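You operate a simulated robot arm through the tools that you are given. There is no shell and no other tool.

The job below is to be done with a simulated two-armed robot. You get a single attempt, and the scene is never put back.

Task
Zero the height gauge with the steel block, then put the block back.
Fine: block in the sliding tray, tray in, steel pin down on it, ZERO button once; leave the tray out.

Only the result counts: the job must be done as asked and must still hold three seconds after the hand-in. Knocking over, shifting, dropping, spilling or breaking anything else fails it.

Robot
Two 7-joint arms with fingered hands on one trunk that stands fixed in place. Base frame: the origin is at the foot of the trunk, x ahead of it, y to its left, z up; the work surface is at about z = 0.85. Lengths are in m, angles in degrees, forces in N, time in s.
The left shoulder is at [0.07, 0.157, 1.339], the right one opposite. With the tool pointing down near the work surface each hand reaches from about 0.1 to 0.88 m from the base axis, measured 20 degrees to its own side. Payload 5 kg a hand.
The tool frame of a hand sits at the grasp point between the pads (the TCP): z along the fingers, y along the line on which they close. The tips reach 0.031 m beyond it. Largest opening 0.156 m; the body of the gripper starts 0.088 m behind the TCP. The gripper is a hand of 4 fingers: y runs from the thumb to the fingers, the wrist lies at [0, 0, -0.249] in the tool frame, and closing takes about 1.5 s.
Orientation is that of the tool frame in the base frame, as a unit quaternion [x, y, z, w]. With the fingers straight down and closing along the base's y, the tool's x points along the base's -x, its y along +y and its z along -z.

Tools
- The arms move only by the tool apply_moves. It takes "left_rows", "right_rows" or both (then of equal length, played together; a hand with none holds still); each is a list of rows, each an object (a shift or turn left out is 0, a gripper value left out holds the last) with "rotation": the turn, a rotation vector about the base's x, y, z in units of 6 degrees (1.0 is 6 degrees), a list of three; "translation": the shift along the base's x, y, z in units of 50 mm (1.0 is 50 mm), a list of three. In form: [{"rotation": [ax, ay, az], "translation": [tx, ty, tz]}, ...]. A call has 1 to 20 rows; each row shifts and turns the commanded pose from where the row before left it. "left_claw" and "right_claw" are, for a hand that has rows, the opening in per cent of the stroke, from 0 (shut) to 100 (fully open), set as the call begins (left out, the last holds). A call with a number of a shift or a turn outside -1 to 1 is refused whole. Rows are played at 5 a second. More than 0.05 m and 8.6 degrees between two rows, or a gripper value outside its range, and nothing of the call is played. Where a pose cannot be reached the arm comes as near as it can. A force on the tool above 90 N (or 10 N above the force at the start of the call, whichever is more), or a blocked arm, ends the call early, and 0.2 s more pass. The fingers move at their own pace (about 0.108 m/s each) and stop on an object; they squeeze with about 31 N. The grip force told is the motor's: it shows also when the fingers shut on nothing. Time passes only in rows, and 0.2 s behind the last, so rows that do not move let the fingers close. It gives the time, the measured TCP pose, the force on the tool (base axes), the opening and the grip force at its end, in the units of the frame above (readings bear some noise), with the torque about the TCP (base axes, N m) and any sound that the robot's microphone picked up, and new pictures: "pictures" is both (left out), scene, wrist or none (wrist: the cameras of the hands that moved).
- Cameras (640 x 400 px; columns grow to the right, rows downward): "scene" is now at [0.1283, -0.0376, 1.5711]; the picture's right is [-0.44, -0.90, -0.00], its down [-0.49, 0.24, -0.83] and it looks along [0.75, -0.37, -0.55] (base axes); focal length 260 px, centre (320, 200). "left" rides on the left gripper at [-0.072, 0.002, -0.111] in its tool frame; the picture's right is [-0.02, -1.00, 0.00], its down [0.84, -0.02, -0.54] and it looks along [0.54, -0.01, 0.84] (tool axes); focal length 234 px, centre (320, 200). "right" rides on the right gripper at [0.072, 0.002, -0.111] in its tool frame; the picture's right is [-0.02, 1.00, 0.00], its down [-0.84, -0.02, -0.54] and it looks along [-0.54, -0.01, 0.84] (tool axes); focal length 234 px, centre (320, 200). There is no depth. A picture from a camera that has moved, and an enlarged one, comes with that camera's place and axes in the base frame and with its lens.
- raise_lower(by): slides the trunk up (or, below 0, down) by that many m; the arms and the scene camera ride with it, the base frame stays. It gives what a move gives, with no picture.
- set_fingers(finger1, finger2, finger3, thumb_bend, hand): sets how far each is bent, from 0 (flat) to 100 (curled in); at 30 the hand is open as for a grip, at 70 the pads meet at the TCP. One left out holds its place. A second passes; each finger stops where it meets its share of the squeeze, and holds until it gets a number again. A gripper value or a shape takes the hand back. It gives what a move gives, with no picture; readings hold the bend of each and the force on the fingers (four entries, about 0 where the hand has none), thumb and palm.
- grasp_type(shape, hand): the hand has 4 fingers and takes this shape, open, in about a second: jaw (thumb against the fingers, like two jaws); tri (thumb and two fingers); tip (a fingertip pinch); poke (one finger out to press); point (the index stretched); flat (the hand flat); cup (the hand cupped); fist (a fist). The gripper value then closes the fingers along that shape, each until it touches; the sizes above hold for jaw. It gives what a move gives, with no picture.
- aim_head(pan, tilt): turns the head with the scene camera to pan (to the left, within 86 degrees either way) and tilt (down, from -29 to 69), counted from straight ahead of the robot. It gives what a move gives, and a new picture of the scene camera.
- inspect(camera, box): a new picture of the part [left, top, right, bottom] of that camera's present view, enlarged. No time passes.
- close_job(): hands the job in; it is judged then, once.

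Places have to be worked out from the pictures, the camera data and where the tool is seen. Open the grippers and draw the arms clear of the work before you hand the job in, unless the task says otherwise.

The tools are called after ">>>" as a command line: name --argument value ..., lists and objects as JSON in quotes. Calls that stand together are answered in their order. apply_moves: Moves the arms, as the interface text tells. Its arguments: {"type":"object","properties":{"left_rows":{"type":"array"},"left_claw":{"type":"number"},"right_rows":{"type":"array"},"right_claw":{"type":"number"},"pictures":{"type":"string","enum":["both","scene","wrist","none"]}},"required":[]} The other tools are called the same way: raise_lower (by) slides the trunk up or down; grasp_type (shape, hand) gives the hand a shape; set_fingers (finger1, finger2, finger3, thumb_bend, hand) moves the fingers one by one; aim_head (pan, tilt) turns the head that bears the scene camera; inspect (camera, box) takes an enlarged picture of a part of a camera's view; close_job () hands the job in.

At the start:

```text
time_s: 0.0
left_position: [0.585, -0.0045, 1.3245]
left_tool_rot: [0.0, 1.0, 0.0, -0.001]
left_force: [-0.1, 0.2, -0.3]
left_torque: [0.02, -0.01, 0.01]
left_gripper_width: 0.156
left_finger_force: 0.1
left_shape: jaw
left_bend: [30.0, 30.0, 30.0, 30.0]
left_finger forces: [0.1, 0.0, 0.0, 0.0, 0.1, 0.0]
right_position: [0.4341, -0.5719, 1.3146]
right_tool_rot: [-0.001, 1.0, 0.0, 0.0]
right_force: [0.1, -0.9, 0.4]
right_torque: [0.04, -0.02, 0.01]
right_gripper_width: 0.1558
right_finger_force: 0.2
right_shape: jaw
right_bend: [30.0, 30.0, 30.0, 30.0]
right_finger forces: [0.0, 0.0, 0.0, 0.0, 0.0, 0.0]
trunk travel left (down, up): [-0.725, 0.215]
head pan, tilt: [-26.2, 33.4]
```

scene: 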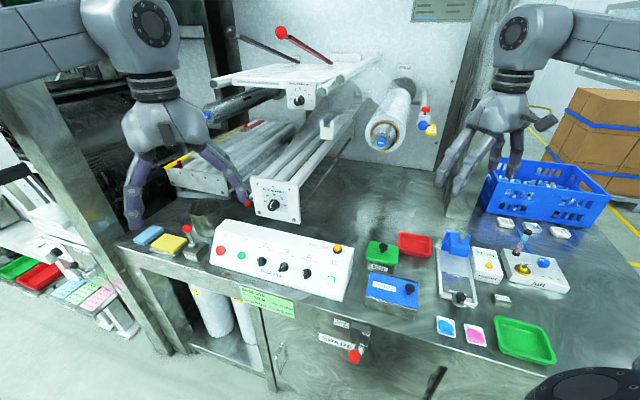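
right: 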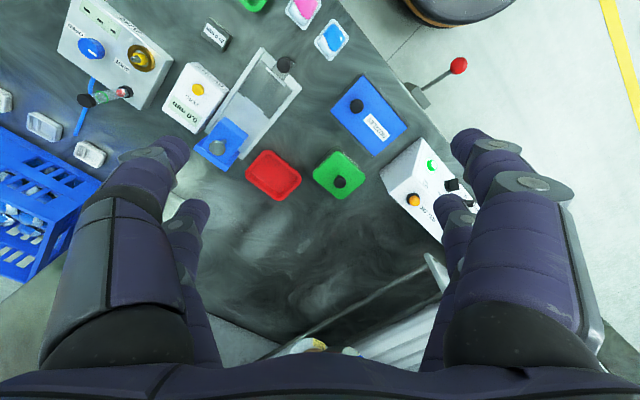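
left: 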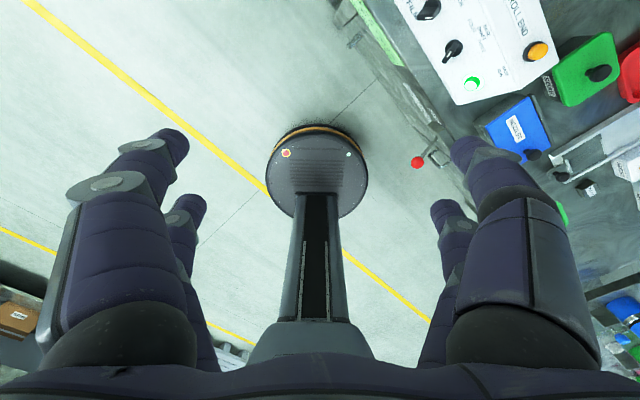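

I start with a closer look at the bench: the gauge seems to be the sliding tray unit near columns 435-510 in the scene picture. I enlarge that part from both cameras.

>>> inspect --camera "scene" --box '[400, 200, 600, 325]'

>>> inspect --camera "right" --box '[50, 0, 400, 219]'

>>> inspect --camera "scene" --box '[340, 220, 580, 370]'

```text
3.20 times, centred on (500, 262) of scene
camera zoom: at [0.1283, -0.0376, 1.5711], right [-0.44, -0.9, 0.0], down [-0.49, 0.24, -0.83], along [0.75, -0.37, -0.55], focal length 833 px, centre (-256, 0)
```

zoom: 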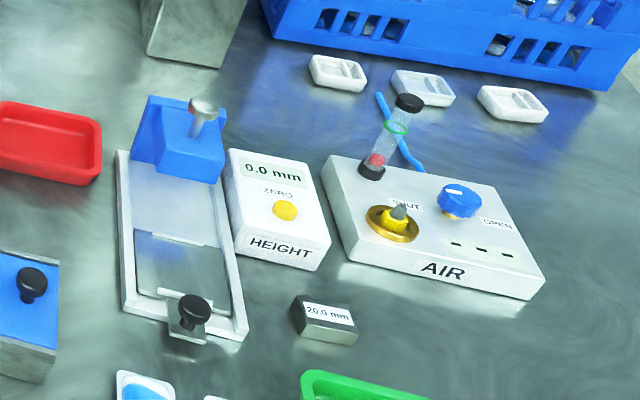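

```text
1.83 times, centred on (225, 110) of right
camera zoom: at [0.3613, -0.5722, 1.4255], right [0.02, 1.0, 0.0], down [0.84, -0.02, 0.54], along [0.54, -0.01, -0.84], focal length 428 px, centre (494, 365)
```

zoom: 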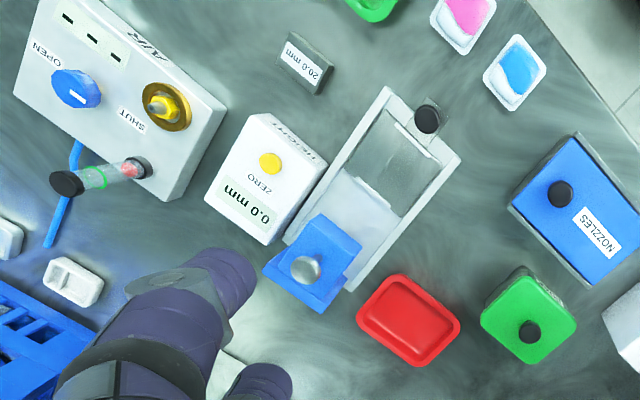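

```text
2.67 times, centred on (460, 295) of scene
camera zoom: at [0.1283, -0.0376, 1.5711], right [-0.44, -0.9, 0.0], down [-0.49, 0.24, -0.83], along [0.75, -0.37, -0.55], focal length 694 px, centre (-53, -53)
```

zoom: 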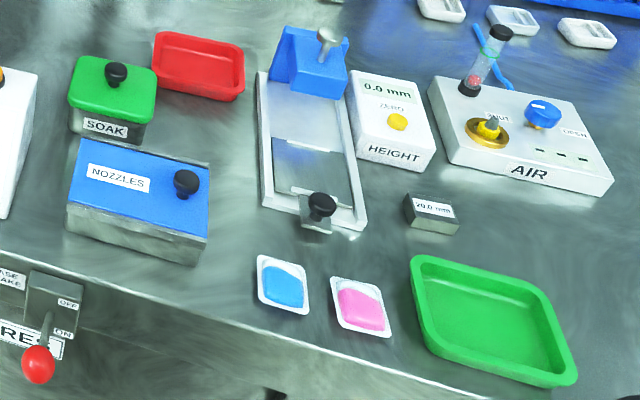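

The gauge is the rail frame with the blue bridge and steel pin (pin head about (0.51,-0.76,1.0)). The 20.0 mm block is about (0.33,-0.77), the ZERO button about (0.425,-0.82,0.90). I turn the head towards it for a better view.

>>> aim_head --pan -60 --tilt 42

```text
time_s: 1.0
left_position: [0.5842, -0.0041, 1.3262]
left_tool_rot: [0.0, 1.0, 0.0, 0.0]
left_force: [-0.2, 0.7, 0.7]
left_torque: [0.0, 0.0, 0.01]
left_gripper_width: 0.156
left_finger_force: 0.1
left_shape: jaw
left_bend: [30.0, 30.0, 30.0, 30.0]
left_finger forces: [0.0, 0.1, 0.0, 0.0, 0.0, 0.0]
right_position: [0.4347, -0.5717, 1.3151]
right_tool_rot: [0.0, 1.0, 0.0, 0.0]
right_force: [-0.2, -0.1, 0.1]
right_torque: [0.02, 0.01, 0.04]
right_gripper_width: 0.1561
right_finger_force: 0.1
right_shape: jaw
right_bend: [30.0, 30.0, 30.0, 30.0]
right_finger forces: [0.0, 0.0, 0.0, 0.0, 0.0, 0.1]
trunk travel left (down, up): [-0.725, 0.215]
head pan, tilt: [-60.0, 42.0]
camera scene: at [0.0904, -0.0706, 1.5581], right [-0.87, -0.5, 0.0], down [-0.34, 0.58, -0.74], along [0.37, -0.64, -0.67], focal length 260 px, centre (320, 200)
```

scene: 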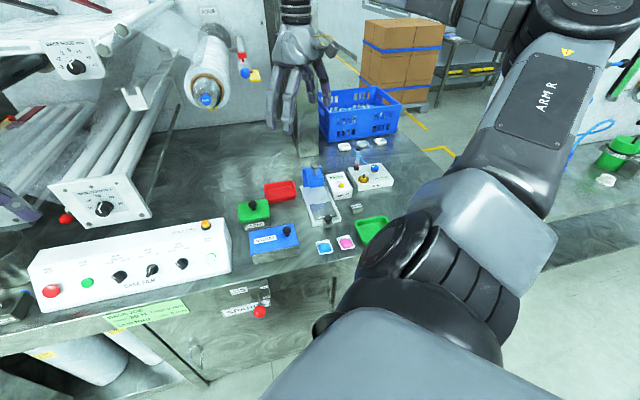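

>>> inspect --camera "scene" --box '[280, 150, 400, 225]'

```text
5.33 times, centred on (340, 188) of scene
camera zoom: at [0.0904, -0.0706, 1.5581], right [-0.87, -0.5, 0.0], down [-0.34, 0.58, -0.74], along [0.37, -0.64, -0.67], focal length 1388 px, centre (213, 267)
```

zoom: 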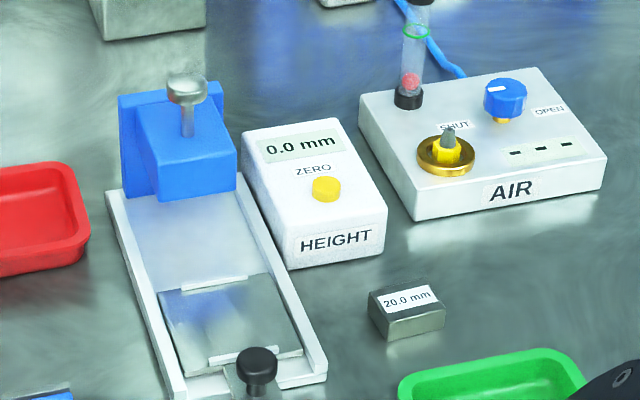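

The picture shows the tray pulled out, the pin raised, and the block with its long side across the tray direction. I now look closely at the hands' shape before planning the grasp.

>>> inspect --camera "scene" --box '[240, 0, 370, 150]'

>>> inspect --camera "right" --box '[0, 100, 640, 400]'

```text
2.67 times, centred on (305, 75) of scene
camera zoom: at [0.0904, -0.0706, 1.5581], right [-0.87, -0.5, 0.0], down [-0.34, 0.58, -0.74], along [0.37, -0.64, -0.67], focal length 694 px, centre (360, 533)
```

zoom: 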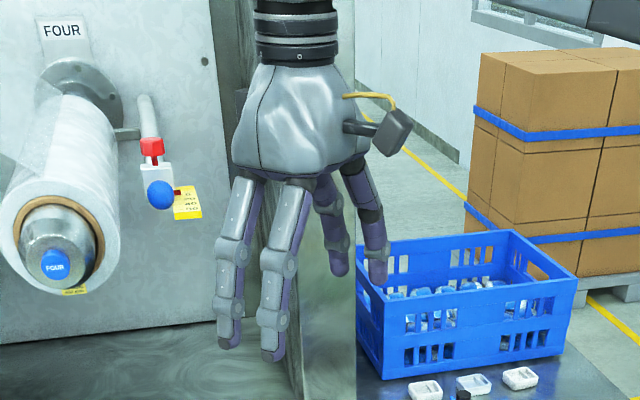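

```text
1.00 times, centred on (320, 250) of right (not enlarged: the box is as wide or as high as the picture)
camera zoom: at [0.3613, -0.5721, 1.4256], right [0.02, 1.0, 0.0], down [0.84, -0.02, 0.54], along [0.54, -0.01, -0.84], focal length 234 px, centre (320, 150)
```

zoom: 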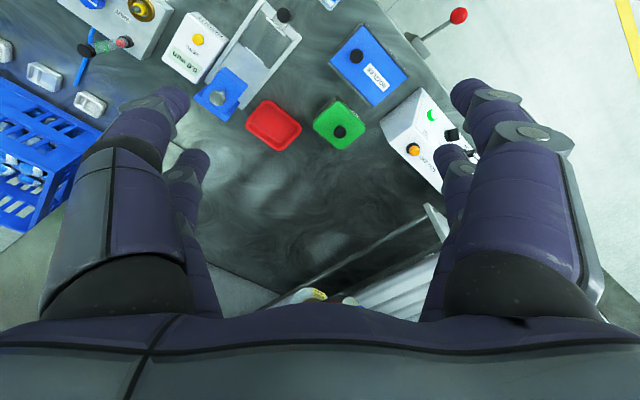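

Each side of the hand carries two fingers set side by side, which is wide for the tray. I try the "tip" shape in free air to see how the fingers stand.

>>> grasp_type --shape "tip" --hand "right"

>>> inspect --camera "right" --box '[0, 0, 640, 400]'

>>> inspect --camera "scene" --box '[240, 0, 370, 150]'

```text
time_s: 1.9
left_position: [0.5838, -0.0034, 1.327]
left_tool_rot: [0.001, 1.0, 0.001, 0.0]
left_force: [0.1, 0.0, -0.6]
left_torque: [0.0, 0.04, 0.02]
left_gripper_width: 0.1558
left_finger_force: 0.0
left_shape: jaw
left_bend: [30.0, 30.0, 30.0, 30.0]
left_finger forces: [0.1, 0.0, 0.0, 0.1, 0.0, 0.1]
right_position: [0.4343, -0.5731, 1.3144]
right_tool_rot: [0.0, 1.0, 0.0, 0.001]
right_force: [0.3, -0.4, 0.4]
right_torque: [0.02, -0.01, 0.06]
right_gripper_width: 0.156
right_finger_force: 0.0
right_shape: tip
right_bend: [30.0, 30.0, 30.0, 30.0]
right_finger forces: [0.0, 0.0, 0.0, 0.0, 0.1, 0.1]
trunk travel left (down, up): [-0.725, 0.215]
head pan, tilt: [-60.0, 42.0]
```

```text
1.00 times, centred on (320, 200) of right (not enlarged: the box is as wide or as high as the picture)
camera zoom: at [0.3613, -0.5721, 1.4256], right [0.02, 1.0, 0.0], down [0.84, -0.02, 0.54], along [0.54, -0.01, -0.84], focal length 234 px, centre (320, 200)
```

zoom: 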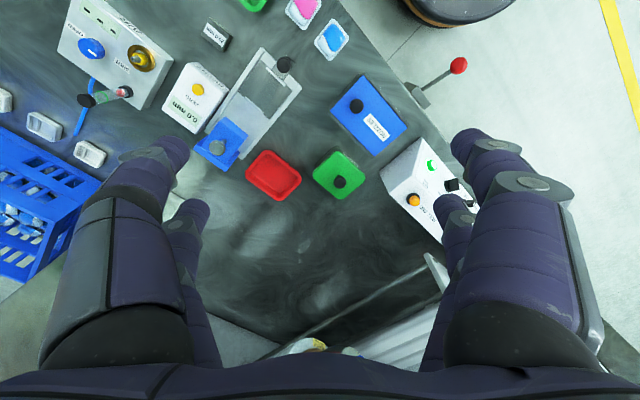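

```text
2.67 times, centred on (305, 75) of scene
camera zoom: at [0.0903, -0.0708, 1.5581], right [-0.87, -0.5, 0.0], down [-0.33, 0.58, -0.74], along [0.37, -0.64, -0.67], focal length 694 px, centre (360, 533)
```

zoom: 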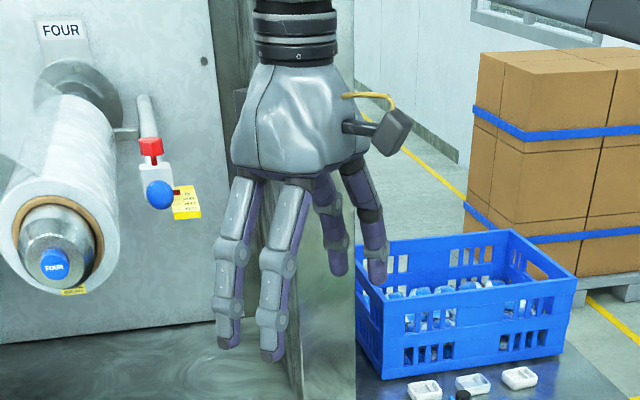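

The open tip shape looks unchanged, so I close it to a small opening in free air to see which fingers take part.

>>> apply_moves --right_rows '[{"translation": [0, 0, 0]}, {"translation": [0, 0, 0]}, {"translation": [0, 0, 0]}, {"translation": [0, 0, 0]}, {"translation": [0, 0, 0]}, {"translation": [0, 0, 0]}, {"translation": [0, 0, 0]}]' --right_claw 20 --pictures "wrist"

>>> inspect --camera "scene" --box '[240, 0, 370, 150]'

```text
time_s: 3.5
left_position: [0.5844, -0.0038, 1.3258]
left_tool_rot: [0.001, 1.0, 0.0, 0.0]
left_force: [0.0, -0.3, -0.1]
left_torque: [-0.02, -0.03, -0.02]
left_gripper_width: 0.156
left_finger_force: 0.0
left_shape: jaw
left_bend: [30.0, 30.0, 30.0, 30.0]
left_finger forces: [0.0, 0.1, 0.0, 0.1, 0.1, 0.0]
right_position: [0.4334, -0.5722, 1.3148]
right_tool_rot: [0.0, 1.0, 0.0, -0.001]
right_force: [0.0, -0.4, -1.0]
right_torque: [0.01, -0.03, -0.02]
right_gripper_width: 0.0317
right_finger_force: 0.2
right_shape: tip
right_bend: [73.0, 73.0, 73.0, 70.0]
right_finger forces: [0.0, 0.0, 0.0, 0.0, 0.1, 0.0]
trunk travel left (down, up): [-0.725, 0.215]
head pan, tilt: [-60.0, 42.0]
camera right: at [0.3613, -0.5721, 1.4256], right [0.02, 1.0, 0.0], down [0.84, -0.02, 0.54], along [0.54, -0.01, -0.84], focal length 234 px, centre (320, 200)
```

right: 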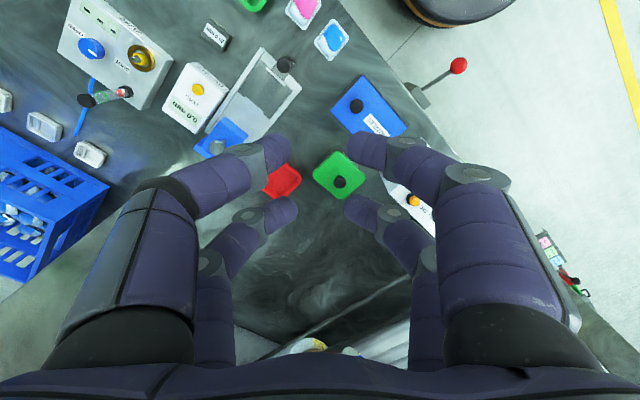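

```text
2.67 times, centred on (305, 75) of scene
camera zoom: at [0.0903, -0.0707, 1.5581], right [-0.87, -0.5, 0.0], down [-0.33, 0.58, -0.74], along [0.37, -0.64, -0.67], focal length 694 px, centre (360, 533)
```

zoom: 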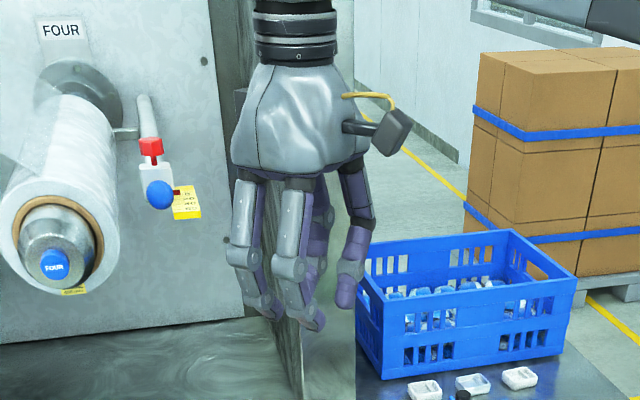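

All four fingers close, in two pairs about 46 mm apart across the hand; the tray is about 80 mm wide, so the jaw grip fits with the closing line along the tray. I go back to jaw and turn the right hand +45° about z while moving it back over the block, high up, to get a top view.

>>> grasp_type --shape "jaw" --hand "right"

>>> apply_moves --right_rows '[{"rotation": [0, 0, 1], "translation": [-0.2, -0.4, 0]}, {"rotation": [0, 0, 1], "translation": [-0.2, -0.4, 0]}, {"rotation": [0, 0, 1], "translation": [-0.2, -0.4, 0]}, {"rotation": [0, 0, 1], "translation": [-0.2, -0.4, -0.2]}, {"rotation": [0, 0, 1], "translation": [-0.2, -0.4, -0.2]}, {"rotation": [0, 0, 1], "translation": [-0.2, -0.4, -0.2]}, {"rotation": [0, 0, 1], "translation": [0, -0.4, -0.2]}, {"rotation": [0, 0, 0.5], "translation": [0, -0.4, -0.2]}]' --right_claw 100 --pictures "both"

```text
time_s: 4.4
left_position: [0.5842, -0.0034, 1.3263]
left_tool_rot: [0.0, 1.0, 0.0, 0.0]
left_force: [-0.3, -0.1, -0.2]
left_torque: [0.0, 0.02, -0.02]
left_gripper_width: 0.1558
left_finger_force: 0.0
left_shape: jaw
left_bend: [30.0, 30.0, 30.0, 30.0]
left_finger forces: [0.0, 0.1, 0.0, 0.1, 0.1, 0.0]
right_position: [0.4329, -0.5726, 1.3151]
right_tool_rot: [0.0, 1.0, 0.0, 0.0]
right_force: [-0.6, 0.1, 0.3]
right_torque: [0.0, -0.03, 0.01]
right_gripper_width: 0.1559
right_finger_force: 0.1
right_shape: jaw
right_bend: [30.0, 30.0, 30.0, 30.0]
right_finger forces: [0.0, 0.1, 0.0, 0.0, 0.1, 0.0]
trunk travel left (down, up): [-0.725, 0.215]
head pan, tilt: [-60.0, 42.0]
```

```text
time_s: 6.2
left_position: [0.5848, -0.0054, 1.3263]
left_tool_rot: [0.0, 1.0, 0.001, 0.0]
left_force: [-0.5, 0.7, -0.5]
left_torque: [-0.02, -0.01, 0.03]
left_gripper_width: 0.1558
left_finger_force: 0.1
left_shape: jaw
left_bend: [30.0, 30.0, 30.0, 30.0]
left_finger forces: [0.0, 0.1, 0.0, 0.0, 0.1, 0.1]
right_position: [0.3742, -0.7338, 1.2641]
right_tool_rot: [-0.383, 0.924, 0.001, 0.0]
right_force: [0.3, -0.5, 0.2]
right_torque: [0.02, 0.05, 0.02]
right_gripper_width: 0.1557
right_finger_force: 0.1
right_shape: jaw
right_bend: [30.0, 30.0, 30.0, 30.0]
right_finger forces: [0.1, 0.1, 0.0, 0.0, 0.0, 0.0]
trunk travel left (down, up): [-0.725, 0.215]
head pan, tilt: [-60.0, 42.0]
camera scene: at [0.0907, -0.072, 1.558], right [-0.87, -0.5, 0.0], down [-0.34, 0.58, -0.74], along [0.37, -0.64, -0.67], focal length 260 px, centre (320, 200)
camera right: at [0.3214, -0.7845, 1.3747], right [-0.69, 0.72, 0.0], down [0.61, 0.58, 0.55], along [0.39, 0.38, -0.84], focal length 234 px, centre (320, 200)
```

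scene: 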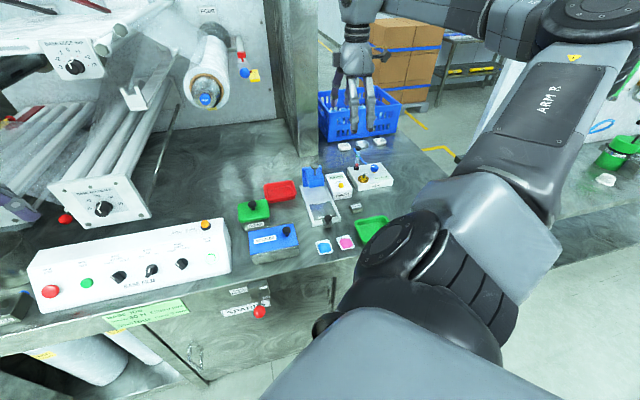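
right: 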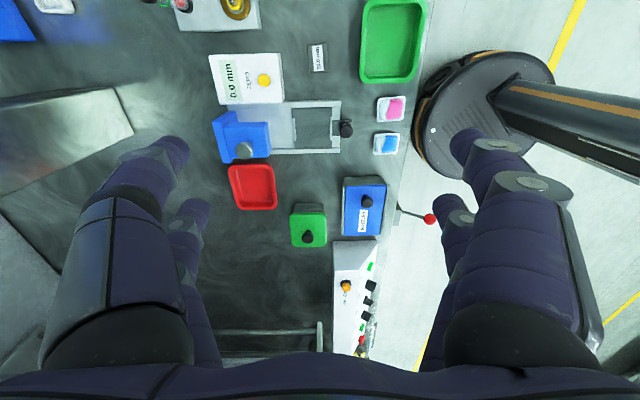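

The tray axis now lies nearly along the wrist picture's horizontal, so the 45° turn is nearly aligned. I enlarge the gauge and block to measure them.

>>> inspect --camera "right" --box '[200, 30, 360, 130]'

>>> inspect --camera "right" --box '[200, 70, 360, 170]'

```text
4.00 times, centred on (280, 80) of right
camera zoom: at [0.3214, -0.7845, 1.3747], right [-0.69, 0.72, 0.0], down [0.61, 0.58, 0.55], along [0.39, 0.38, -0.84], focal length 937 px, centre (480, 680)
```

zoom: 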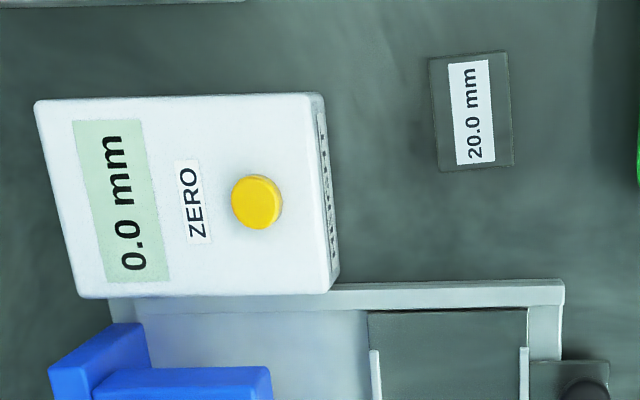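

```text
4.00 times, centred on (280, 120) of right
camera zoom: at [0.3214, -0.7845, 1.3747], right [-0.69, 0.72, 0.0], down [0.61, 0.58, 0.55], along [0.39, 0.38, -0.84], focal length 937 px, centre (480, 520)
```

zoom: 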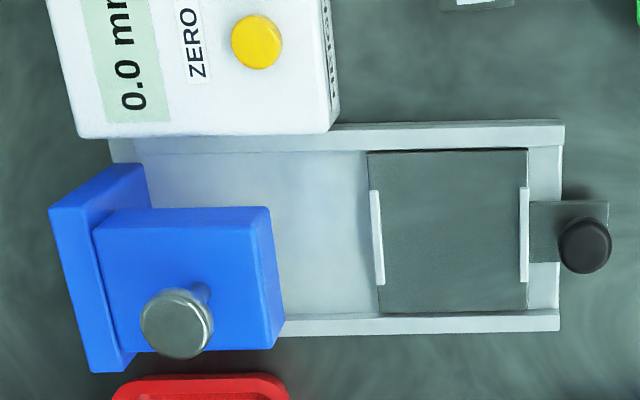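

Measured: tray centre about (0.44,-0.695), tray axis along 135°/-45°, block top about 35 x 45 mm centred (0.335,-0.776) with long side at about 47°, pin head about (0.519,-0.776,0.988). I check the "poke" shape in free air to know which finger presses.

>>> grasp_type --shape "poke" --hand "right"

>>> inspect --camera "right" --box '[0, 0, 640, 400]'

>>> inspect --camera "scene" --box '[290, 0, 430, 150]'

```text
time_s: 7.1
left_position: [0.5837, -0.0042, 1.3265]
left_tool_rot: [-0.001, 1.0, 0.0, 0.0]
left_force: [0.3, -0.3, 0.3]
left_torque: [-0.02, 0.01, 0.0]
left_gripper_width: 0.156
left_finger_force: 0.0
left_shape: jaw
left_bend: [30.0, 30.0, 30.0, 30.0]
left_finger forces: [0.0, 0.0, 0.0, 0.1, 0.0, 0.0]
right_position: [0.3736, -0.7319, 1.2656]
right_tool_rot: [-0.383, 0.924, 0.0, 0.0]
right_force: [-0.2, 0.0, 0.6]
right_torque: [0.0, -0.03, -0.03]
right_gripper_width: 0.0
right_finger_force: 0.1
right_shape: poke
right_bend: [100.0, 100.0, 100.0, 32.0]
right_finger forces: [0.0, 0.1, 0.0, 0.0, 0.0, 0.0]
trunk travel left (down, up): [-0.725, 0.215]
head pan, tilt: [-60.0, 42.0]
```

```text
1.00 times, centred on (320, 200) of right (not enlarged: the box is as wide or as high as the picture)
camera zoom: at [0.321, -0.7826, 1.3758], right [-0.69, 0.72, 0.0], down [0.61, 0.58, 0.54], along [0.39, 0.38, -0.84], focal length 234 px, centre (320, 200)
```

zoom: 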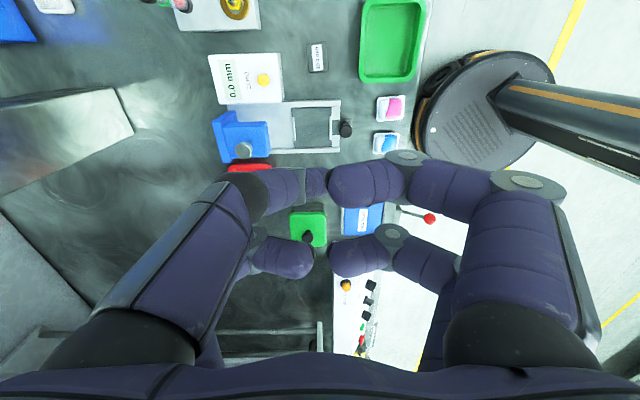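

```text
2.67 times, centred on (360, 75) of scene
camera zoom: at [0.0902, -0.0704, 1.5581], right [-0.87, -0.5, 0.0], down [-0.33, 0.58, -0.74], along [0.37, -0.64, -0.67], focal length 694 px, centre (213, 533)
```

zoom: 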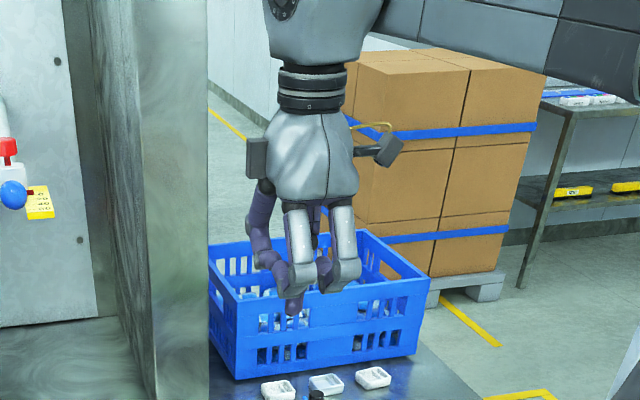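

In "poke" the fingers look all curled in. I check "point" too, still in free air.

>>> grasp_type --shape "point" --hand "right"

>>> inspect --camera "right" --box '[0, 0, 640, 400]'

>>> inspect --camera "scene" --box '[290, 0, 430, 150]'

```text
time_s: 8.0
left_position: [0.5844, -0.004, 1.3275]
left_tool_rot: [0.0, 1.0, -0.001, 0.0]
left_force: [-0.6, 0.5, 0.1]
left_torque: [0.01, -0.02, -0.01]
left_gripper_width: 0.156
left_finger_force: 0.0
left_shape: jaw
left_bend: [30.0, 30.0, 30.0, 30.0]
left_finger forces: [0.0, 0.1, 0.0, 0.0, 0.0, 0.1]
right_position: [0.3741, -0.7313, 1.2657]
right_tool_rot: [-0.383, 0.924, -0.001, 0.0]
right_force: [-0.2, 0.2, -0.5]
right_torque: [0.01, 0.01, -0.01]
right_gripper_width: 0.0
right_finger_force: 0.1
right_shape: point
right_bend: [70.0, 99.0, 100.0, 33.0]
right_finger forces: [0.0, 0.0, 0.0, 0.1, 0.0, 0.0]
trunk travel left (down, up): [-0.725, 0.215]
head pan, tilt: [-60.0, 42.0]
```

```text
1.00 times, centred on (320, 200) of right (not enlarged: the box is as wide or as high as the picture)
camera zoom: at [0.321, -0.7831, 1.3755], right [-0.69, 0.72, 0.0], down [0.61, 0.58, 0.54], along [0.39, 0.38, -0.84], focal length 234 px, centre (320, 200)
```

zoom: 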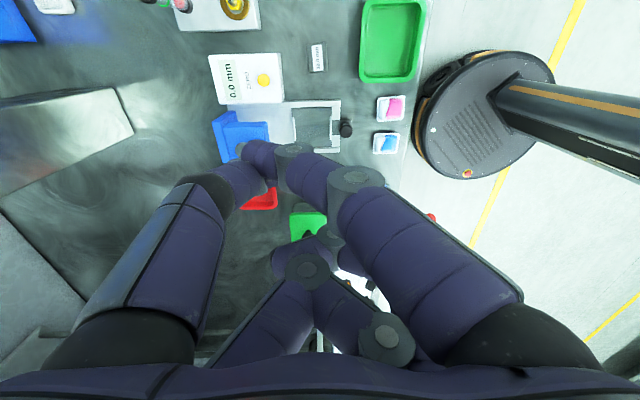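

```text
2.67 times, centred on (360, 75) of scene
camera zoom: at [0.0903, -0.0709, 1.5581], right [-0.87, -0.5, 0.0], down [-0.33, 0.58, -0.74], along [0.37, -0.64, -0.67], focal length 694 px, centre (213, 533)
```

zoom: 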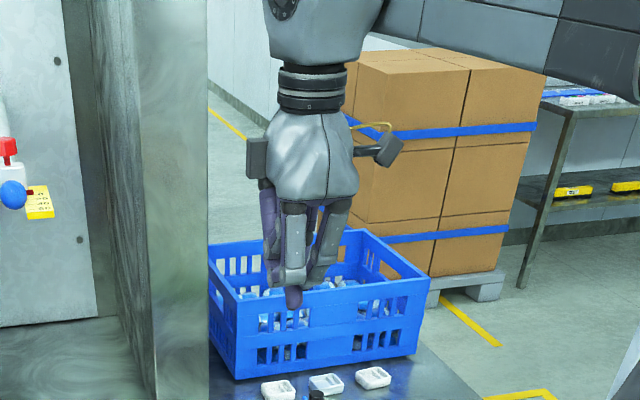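

The point shape crosses fingers in an awkward way. I look at a plain closed jaw instead, as a possible pressing tool.

>>> grasp_type --shape "jaw" --hand "right"

>>> apply_moves --right_rows '[{"translation": [0, 0, 0]}, {"translation": [0, 0, 0]}, {"translation": [0, 0, 0]}, {"translation": [0, 0, 0]}, {"translation": [0, 0, 0]}, {"translation": [0, 0, 0]}, {"translation": [0, 0, 0]}, {"translation": [0, 0, 0]}]' --right_claw 0 --pictures "wrist"

>>> inspect --camera "scene" --box '[290, 0, 430, 150]'

```text
time_s: 8.9
left_position: [0.5833, -0.0033, 1.3267]
left_tool_rot: [-0.001, 1.0, 0.0, 0.0]
left_force: [0.0, 0.9, 0.3]
left_torque: [-0.04, -0.03, -0.01]
left_gripper_width: 0.1557
left_finger_force: 0.1
left_shape: jaw
left_bend: [30.0, 30.0, 30.0, 30.0]
left_finger forces: [0.0, 0.0, 0.1, 0.0, 0.0, 0.0]
right_position: [0.3731, -0.7311, 1.2645]
right_tool_rot: [-0.383, 0.924, 0.0, 0.001]
right_force: [0.8, 0.3, 0.5]
right_torque: [0.02, -0.01, -0.05]
right_gripper_width: 0.156
right_finger_force: 0.2
right_shape: jaw
right_bend: [30.0, 30.0, 30.0, 30.0]
right_finger forces: [0.1, 0.0, 0.1, 0.1, 0.0, 0.1]
trunk travel left (down, up): [-0.725, 0.215]
head pan, tilt: [-60.0, 42.0]
```

```text
time_s: 10.7
left_position: [0.5845, -0.0053, 1.3268]
left_tool_rot: [0.0, 1.0, 0.001, 0.0]
left_force: [-0.5, -0.5, -0.4]
left_torque: [-0.02, 0.01, 0.0]
left_gripper_width: 0.1559
left_finger_force: 0.1
left_shape: jaw
left_bend: [30.0, 30.0, 30.0, 30.0]
left_finger forces: [0.0, 0.0, 0.1, 0.0, 0.0, 0.1]
right_position: [0.373, -0.7315, 1.2645]
right_tool_rot: [-0.383, 0.924, 0.0, 0.0]
right_force: [-0.9, 0.0, -0.2]
right_torque: [0.0, -0.01, 0.03]
right_gripper_width: 0.0
right_finger_force: 31.3
right_shape: jaw
right_bend: [70.0, 70.0, 70.0, 70.0]
right_finger forces: [0.1, 0.1, 0.0, 0.1, 0.0, 0.1]
trunk travel left (down, up): [-0.725, 0.215]
head pan, tilt: [-60.0, 42.0]
camera right: at [0.3211, -0.7831, 1.3755], right [-0.69, 0.72, 0.0], down [0.61, 0.58, 0.54], along [0.39, 0.38, -0.84], focal length 234 px, centre (320, 200)
```

right: 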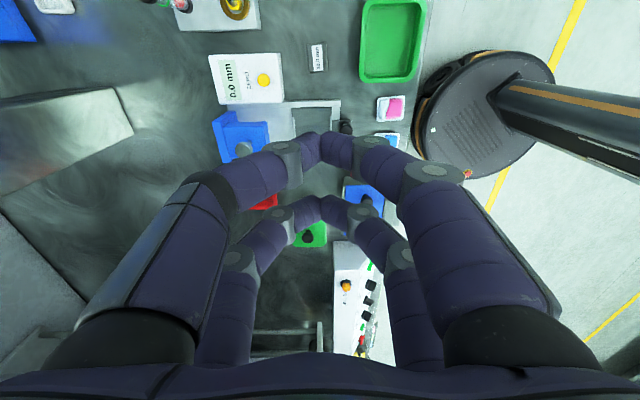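

```text
2.67 times, centred on (360, 75) of scene
camera zoom: at [0.0903, -0.0708, 1.5581], right [-0.87, -0.5, 0.0], down [-0.33, 0.58, -0.74], along [0.37, -0.64, -0.67], focal length 694 px, centre (213, 533)
```

zoom: 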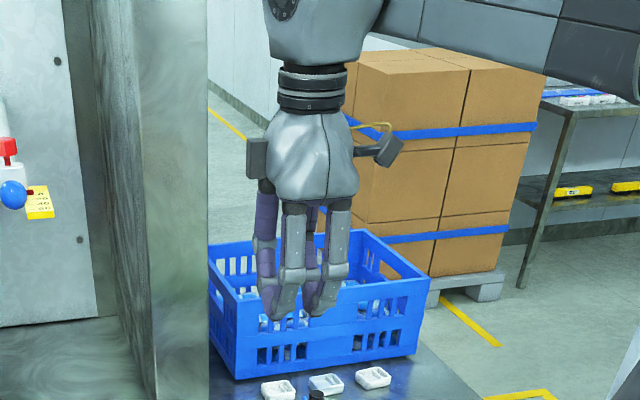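

The closed jaw gives two pressing tip pairs at ±22 mm off the tool axis. The green tray and HEIGHT box flank the block, so I open only to 45% and descend over the block to z about 1.05 for a closer look.

>>> apply_moves --right_rows '[{"translation": [-0.097, -0.111, -0.536], "rotation": [0, 0, 0.052]}, {"translation": [-0.097, -0.111, -0.536], "rotation": [0, 0, 0.052]}, {"translation": [-0.097, -0.111, -0.536], "rotation": [0, 0, 0.052]}, {"translation": [-0.097, -0.111, -0.536], "rotation": [0, 0, 0.052]}, {"translation": [-0.097, -0.111, -0.536], "rotation": [0, 0, 0.052]}, {"translation": [-0.097, -0.111, -0.536], "rotation": [0, 0, 0.052]}, {"translation": [-0.097, -0.111, -0.536], "rotation": [0, 0, 0.052]}, {"translation": [-0.097, -0.111, -0.536], "rotation": [0, 0, 0.052]}]' --right_claw 45 --pictures "both"

```text
time_s: 12.5
left_position: [0.5841, -0.0057, 1.3257]
left_tool_rot: [0.0, 1.0, 0.001, 0.0]
left_force: [0.0, -0.2, 0.1]
left_torque: [0.0, 0.03, 0.03]
left_gripper_width: 0.1559
left_finger_force: 0.0
left_shape: jaw
left_bend: [30.0, 30.0, 30.0, 30.0]
left_finger forces: [0.1, 0.0, 0.1, 0.0, 0.1, 0.0]
right_position: [0.3348, -0.7755, 1.0503]
right_tool_rot: [-0.403, 0.915, 0.0, 0.0]
right_force: [0.3, -0.6, 0.0]
right_torque: [-0.01, 0.02, 0.01]
right_gripper_width: 0.0698
right_finger_force: 0.0
right_shape: jaw
right_bend: [73.0, 73.0, 73.0, 70.0]
right_finger forces: [0.0, 0.1, 0.0, 0.0, 0.1, 0.0]
trunk travel left (down, up): [-0.725, 0.215]
head pan, tilt: [-60.0, 42.0]
camera scene: at [0.0907, -0.0718, 1.558], right [-0.87, -0.5, 0.0], down [-0.33, 0.58, -0.74], along [0.37, -0.64, -0.67], focal length 260 px, centre (320, 200)
camera right: at [0.2841, -0.8293, 1.1602], right [-0.72, 0.69, 0.0], down [0.58, 0.6, 0.55], along [0.38, 0.39, -0.84], focal length 234 px, centre (320, 200)
```

scene: 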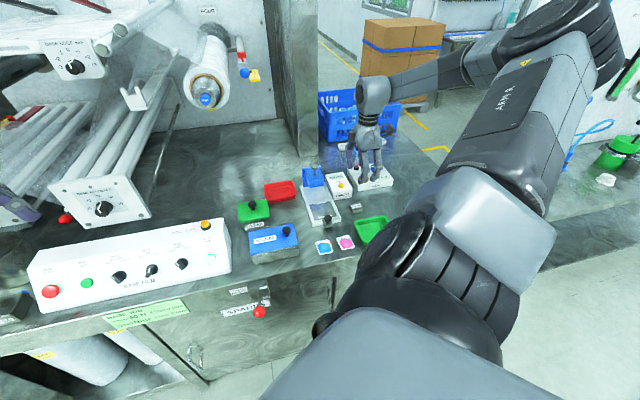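
right: 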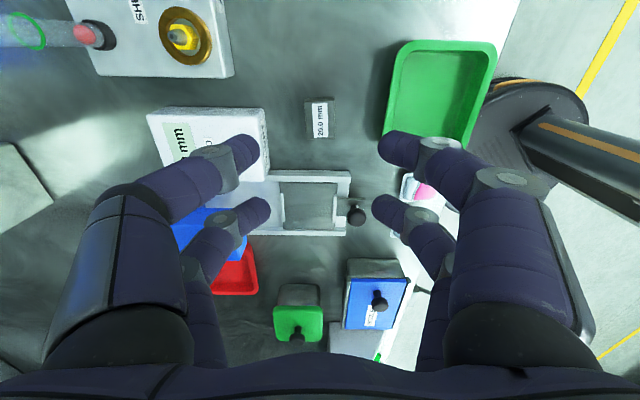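

The block sits ahead of the palm centre line. I enlarge it to refine its place and turn.

>>> inspect --camera "right" --box '[260, 80, 388, 160]'

>>> inspect --camera "right" --box '[220, 140, 420, 265]'

```text
5.00 times, centred on (324, 120) of right
camera zoom: at [0.2841, -0.8293, 1.1602], right [-0.72, 0.69, 0.0], down [0.58, 0.6, 0.55], along [0.38, 0.39, -0.84], focal length 1171 px, centre (300, 600)
```

zoom: 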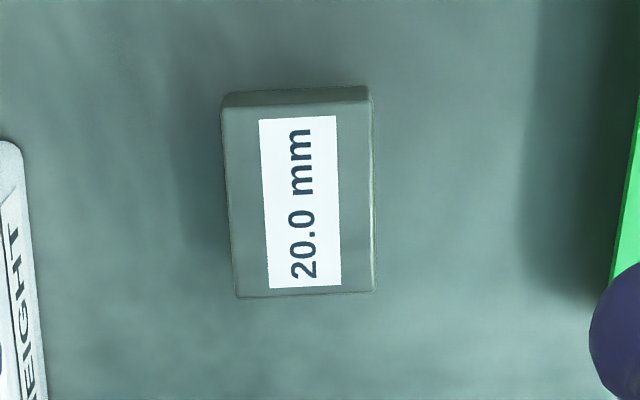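

```text
3.20 times, centred on (320, 202) of right
camera zoom: at [0.2841, -0.8293, 1.1602], right [-0.72, 0.69, 0.0], down [0.58, 0.6, 0.55], along [0.38, 0.39, -0.84], focal length 749 px, centre (320, 192)
```

zoom: 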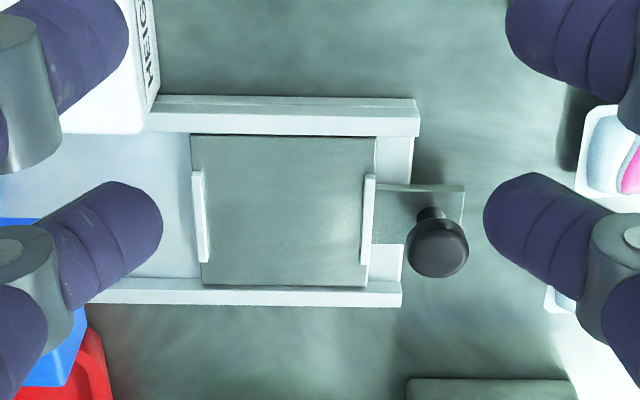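

The block centre comes out at (0.3345,-0.776), within 1 mm of the TCP, turned about 2° more. I turn 1.8°, narrow the opening to 38% and descend to z about 0.93, then look again.

>>> apply_moves --right_rows '[{"translation": [0, 0, -0.4], "rotation": [0, 0, 0.1]}, {"translation": [0, 0, -0.5], "rotation": [0, 0, 0.1]}, {"translation": [0, 0, -0.5], "rotation": [0, 0, 0.1]}, {"translation": [0, 0, -0.5]}, {"translation": [0, 0, -0.5]}, {"translation": [0, 0, 0]}]' --right_claw 38 --pictures "both"

```text
time_s: 13.9
left_position: [0.5832, -0.0033, 1.3252]
left_tool_rot: [0.0, 1.0, 0.001, 0.001]
left_force: [-0.3, -0.1, 1.0]
left_torque: [0.0, 0.0, -0.01]
left_gripper_width: 0.1559
left_finger_force: 0.1
left_shape: jaw
left_bend: [30.0, 30.0, 30.0, 30.0]
left_finger forces: [0.0, 0.1, 0.0, 0.1, 0.0, 0.1]
right_position: [0.3328, -0.7769, 0.9301]
right_tool_rot: [-0.417, 0.909, 0.0, 0.0]
right_force: [-0.9, -0.1, 0.4]
right_torque: [-0.02, -0.04, -0.01]
right_gripper_width: 0.0597
right_finger_force: 0.1
right_shape: jaw
right_bend: [73.0, 73.0, 73.0, 70.0]
right_finger forces: [0.1, 0.1, 0.0, 0.0, 0.1, 0.0]
trunk travel left (down, up): [-0.725, 0.215]
head pan, tilt: [-60.0, 42.0]
camera scene: at [0.09, -0.0702, 1.5581], right [-0.87, -0.5, 0.0], down [-0.33, 0.58, -0.74], along [0.37, -0.64, -0.67], focal length 260 px, centre (320, 200)
camera right: at [0.284, -0.8308, 1.0405], right [-0.74, 0.67, 0.0], down [0.56, 0.62, 0.54], along [0.37, 0.4, -0.84], focal length 234 px, centre (320, 200)
```

scene: 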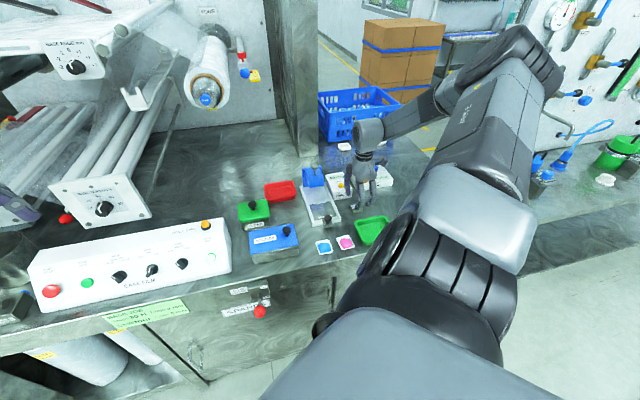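
right: 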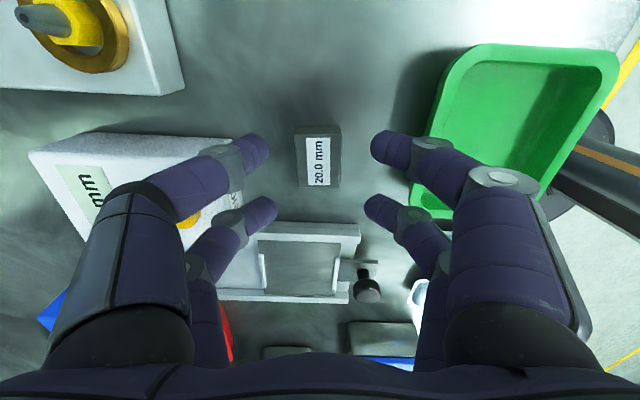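

The block is centred between the finger pairs, but the left pair comes near the HEIGHT box. I enlarge that area to check the clearance.

>>> inspect --camera "right" --box '[160, 100, 400, 250]'

>>> inspect --camera "scene" --box '[300, 140, 420, 215]'

```text
2.67 times, centred on (280, 175) of right
camera zoom: at [0.284, -0.8308, 1.0405], right [-0.74, 0.67, 0.0], down [0.56, 0.62, 0.54], along [0.37, 0.4, -0.84], focal length 624 px, centre (427, 267)
```

zoom: 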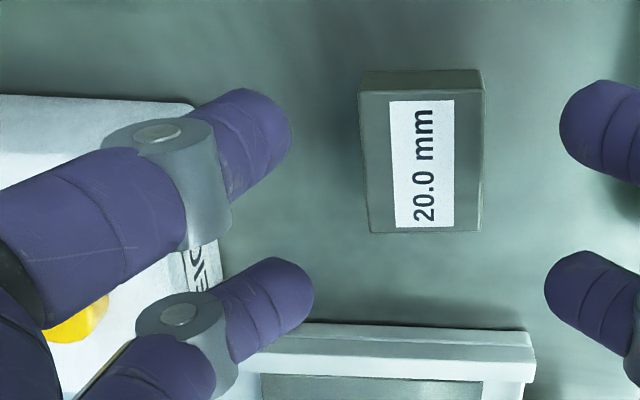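

```text
5.33 times, centred on (360, 178) of scene
camera zoom: at [0.09, -0.0702, 1.5581], right [-0.87, -0.5, 0.0], down [-0.33, 0.58, -0.74], along [0.37, -0.64, -0.67], focal length 1388 px, centre (107, 320)
```

zoom: 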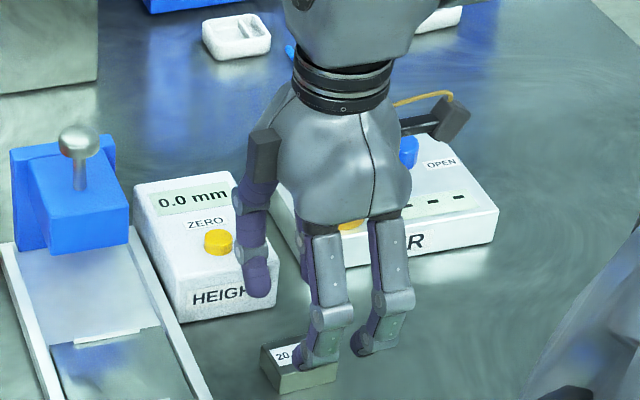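

Clearance to the HEIGHT box is only about 6-10 mm with the fingers this wide, so I narrow to 28% (44 mm for a 35 mm block) and descend to z about 0.90, shifting 3 mm forward onto the block centre.

>>> apply_moves --right_rows '[{"translation": [0.02, 0.02, 0]}, {"translation": [0.02, 0.02, 0]}, {"translation": [0, 0, -0.2]}, {"translation": [0, 0, -0.2]}, {"translation": [0, 0, -0.2]}, {"translation": [0, 0, 0]}]' --right_claw 28 --pictures "wrist"

>>> inspect --camera "scene" --box '[300, 140, 420, 215]'

```text
time_s: 15.3
left_position: [0.5841, -0.0056, 1.3259]
left_tool_rot: [0.0, 1.0, 0.0, 0.0]
left_force: [-0.5, -0.4, -0.3]
left_torque: [0.02, 0.04, -0.03]
left_gripper_width: 0.1562
left_finger_force: 0.1
left_shape: jaw
left_bend: [30.0, 30.0, 30.0, 30.0]
left_finger forces: [0.0, 0.0, 0.0, 0.1, 0.0, 0.0]
right_position: [0.3369, -0.7754, 0.9007]
right_tool_rot: [-0.417, 0.909, 0.0, 0.0]
right_force: [-0.6, -0.3, -1.1]
right_torque: [-0.03, 0.02, 0.0]
right_gripper_width: 0.0441
right_finger_force: 0.1
right_shape: jaw
right_bend: [73.0, 73.0, 73.0, 70.0]
right_finger forces: [0.0, 0.0, 0.0, 0.0, 0.0, 0.0]
trunk travel left (down, up): [-0.725, 0.215]
head pan, tilt: [-60.0, 42.0]
camera right: at [0.2877, -0.8296, 1.0111], right [-0.74, 0.67, 0.0], down [0.56, 0.62, 0.54], along [0.37, 0.4, -0.84], focal length 234 px, centre (320, 200)
```

right: 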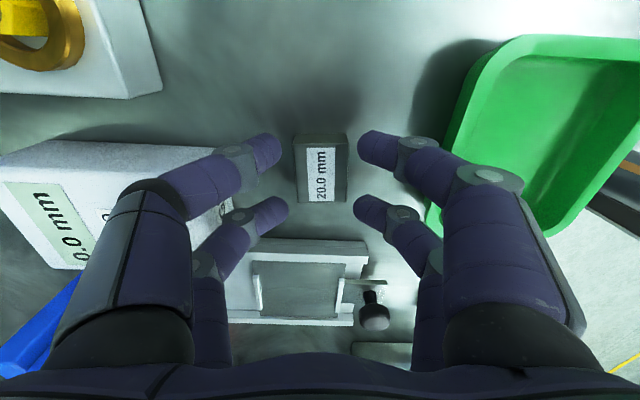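

```text
5.33 times, centred on (360, 178) of scene
camera zoom: at [0.0903, -0.0707, 1.5581], right [-0.87, -0.5, 0.0], down [-0.33, 0.58, -0.74], along [0.37, -0.64, -0.67], focal length 1388 px, centre (107, 320)
```

zoom: 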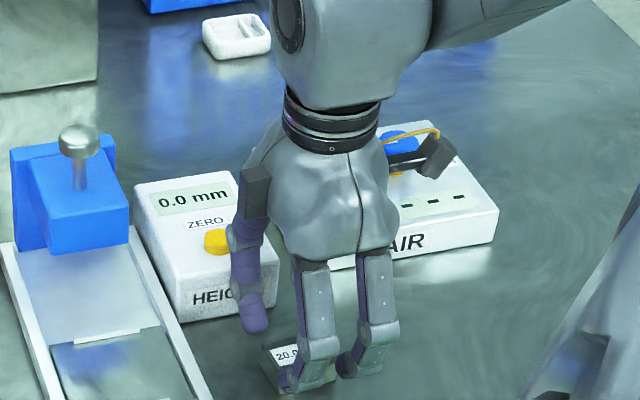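

The block is centred between the pairs with no contact so far. I lower 15 mm to z about 0.886 (tips at 0.855).

>>> apply_moves --right_rows '[{"translation": [0, 0, -0.1]}, {"translation": [0, 0, -0.1]}, {"translation": [0, 0, -0.1]}, {"translation": [0, 0, 0]}]' --right_claw 28 --pictures "wrist"

>>> inspect --camera "right" --box '[160, 100, 400, 250]'

```text
time_s: 16.3
left_position: [0.585, -0.0043, 1.3257]
left_tool_rot: [0.0, 1.0, 0.0, 0.0]
left_force: [-0.4, 0.6, 0.5]
left_torque: [-0.01, 0.0, 0.02]
left_gripper_width: 0.1561
left_finger_force: 0.1
left_shape: jaw
left_bend: [30.0, 30.0, 30.0, 30.0]
left_finger forces: [0.1, 0.0, 0.1, 0.0, 0.1, 0.1]
right_position: [0.3358, -0.7746, 0.885]
right_tool_rot: [-0.417, 0.909, 0.0, 0.0]
right_force: [-0.2, 0.0, 0.5]
right_torque: [0.01, 0.0, 0.01]
right_gripper_width: 0.044
right_finger_force: 0.1
right_shape: jaw
right_bend: [73.0, 73.0, 73.0, 70.0]
right_finger forces: [0.0, 0.1, 0.1, 0.1, 0.1, 0.0]
trunk travel left (down, up): [-0.725, 0.215]
head pan, tilt: [-60.0, 42.0]
camera right: at [0.2879, -0.829, 0.9957], right [-0.74, 0.67, 0.0], down [0.56, 0.62, 0.55], along [0.36, 0.4, -0.84], focal length 234 px, centre (320, 200)
```

right: 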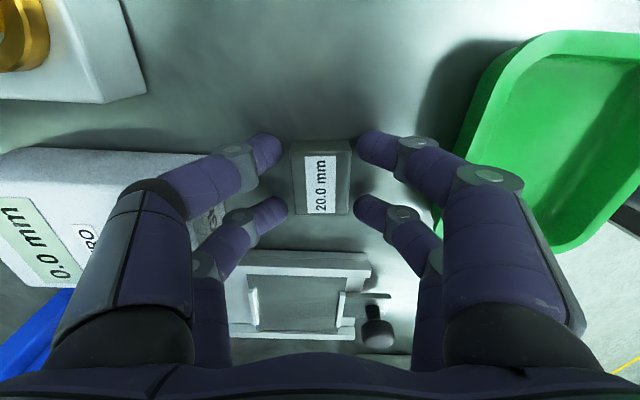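

```text
2.67 times, centred on (280, 175) of right
camera zoom: at [0.2879, -0.829, 0.9957], right [-0.74, 0.67, 0.0], down [0.56, 0.62, 0.55], along [0.36, 0.4, -0.84], focal length 624 px, centre (427, 267)
```

zoom: 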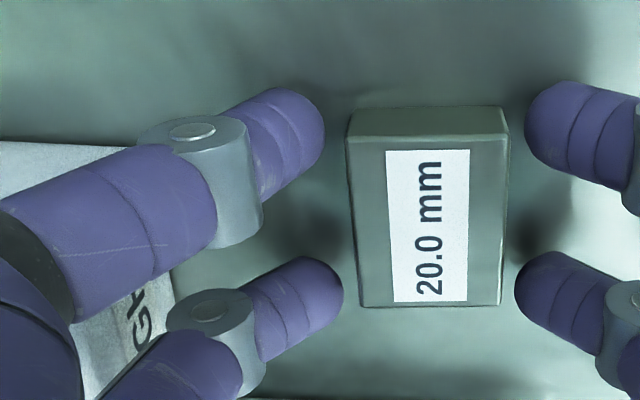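

The four fingertips straddle the block symmetrically with no contact force. I close the grip.

>>> apply_moves --right_rows '[{"translation": [0, 0, 0]}, {"translation": [0, 0, 0]}, {"translation": [0, 0, 0]}, {"translation": [0, 0, 0]}, {"translation": [0, 0, 0]}, {"translation": [0, 0, 0]}]' --right_claw 0 --pictures "wrist"

```text
time_s: 17.7
left_position: [0.5842, -0.0047, 1.3266]
left_tool_rot: [0.0, 1.0, 0.0, 0.0]
left_force: [-0.2, 0.4, 0.4]
left_torque: [0.02, 0.03, 0.02]
left_gripper_width: 0.1562
left_finger_force: 0.0
left_shape: jaw
left_bend: [30.0, 30.0, 30.0, 30.0]
left_finger forces: [0.0, 0.1, 0.1, 0.0, 0.1, 0.0]
right_position: [0.3376, -0.7755, 0.8849]
right_tool_rot: [-0.417, 0.909, 0.0, 0.0]
right_force: [-0.9, -0.2, -0.9]
right_torque: [-0.01, -0.01, 0.0]
right_gripper_width: 0.0293
right_finger_force: 31.6
right_shape: jaw
right_bend: [73.0, 73.0, 73.0, 70.0]
right_finger forces: [27.9, 27.8, 27.6, 0.0, 28.3, 0.0]
trunk travel left (down, up): [-0.725, 0.215]
head pan, tilt: [-60.0, 42.0]
camera right: at [0.2879, -0.8294, 0.9955], right [-0.74, 0.67, 0.0], down [0.56, 0.62, 0.54], along [0.36, 0.4, -0.84], focal length 234 px, centre (320, 200)
```

right: 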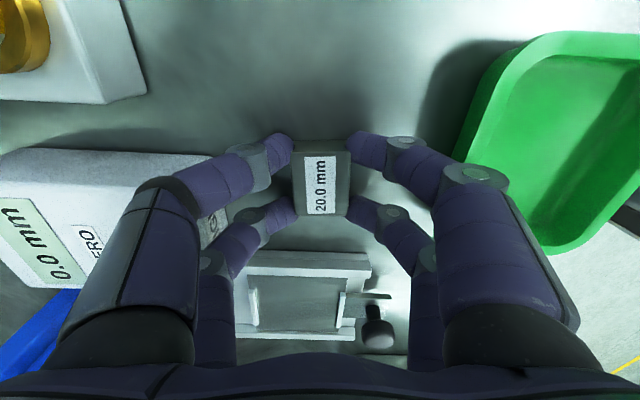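

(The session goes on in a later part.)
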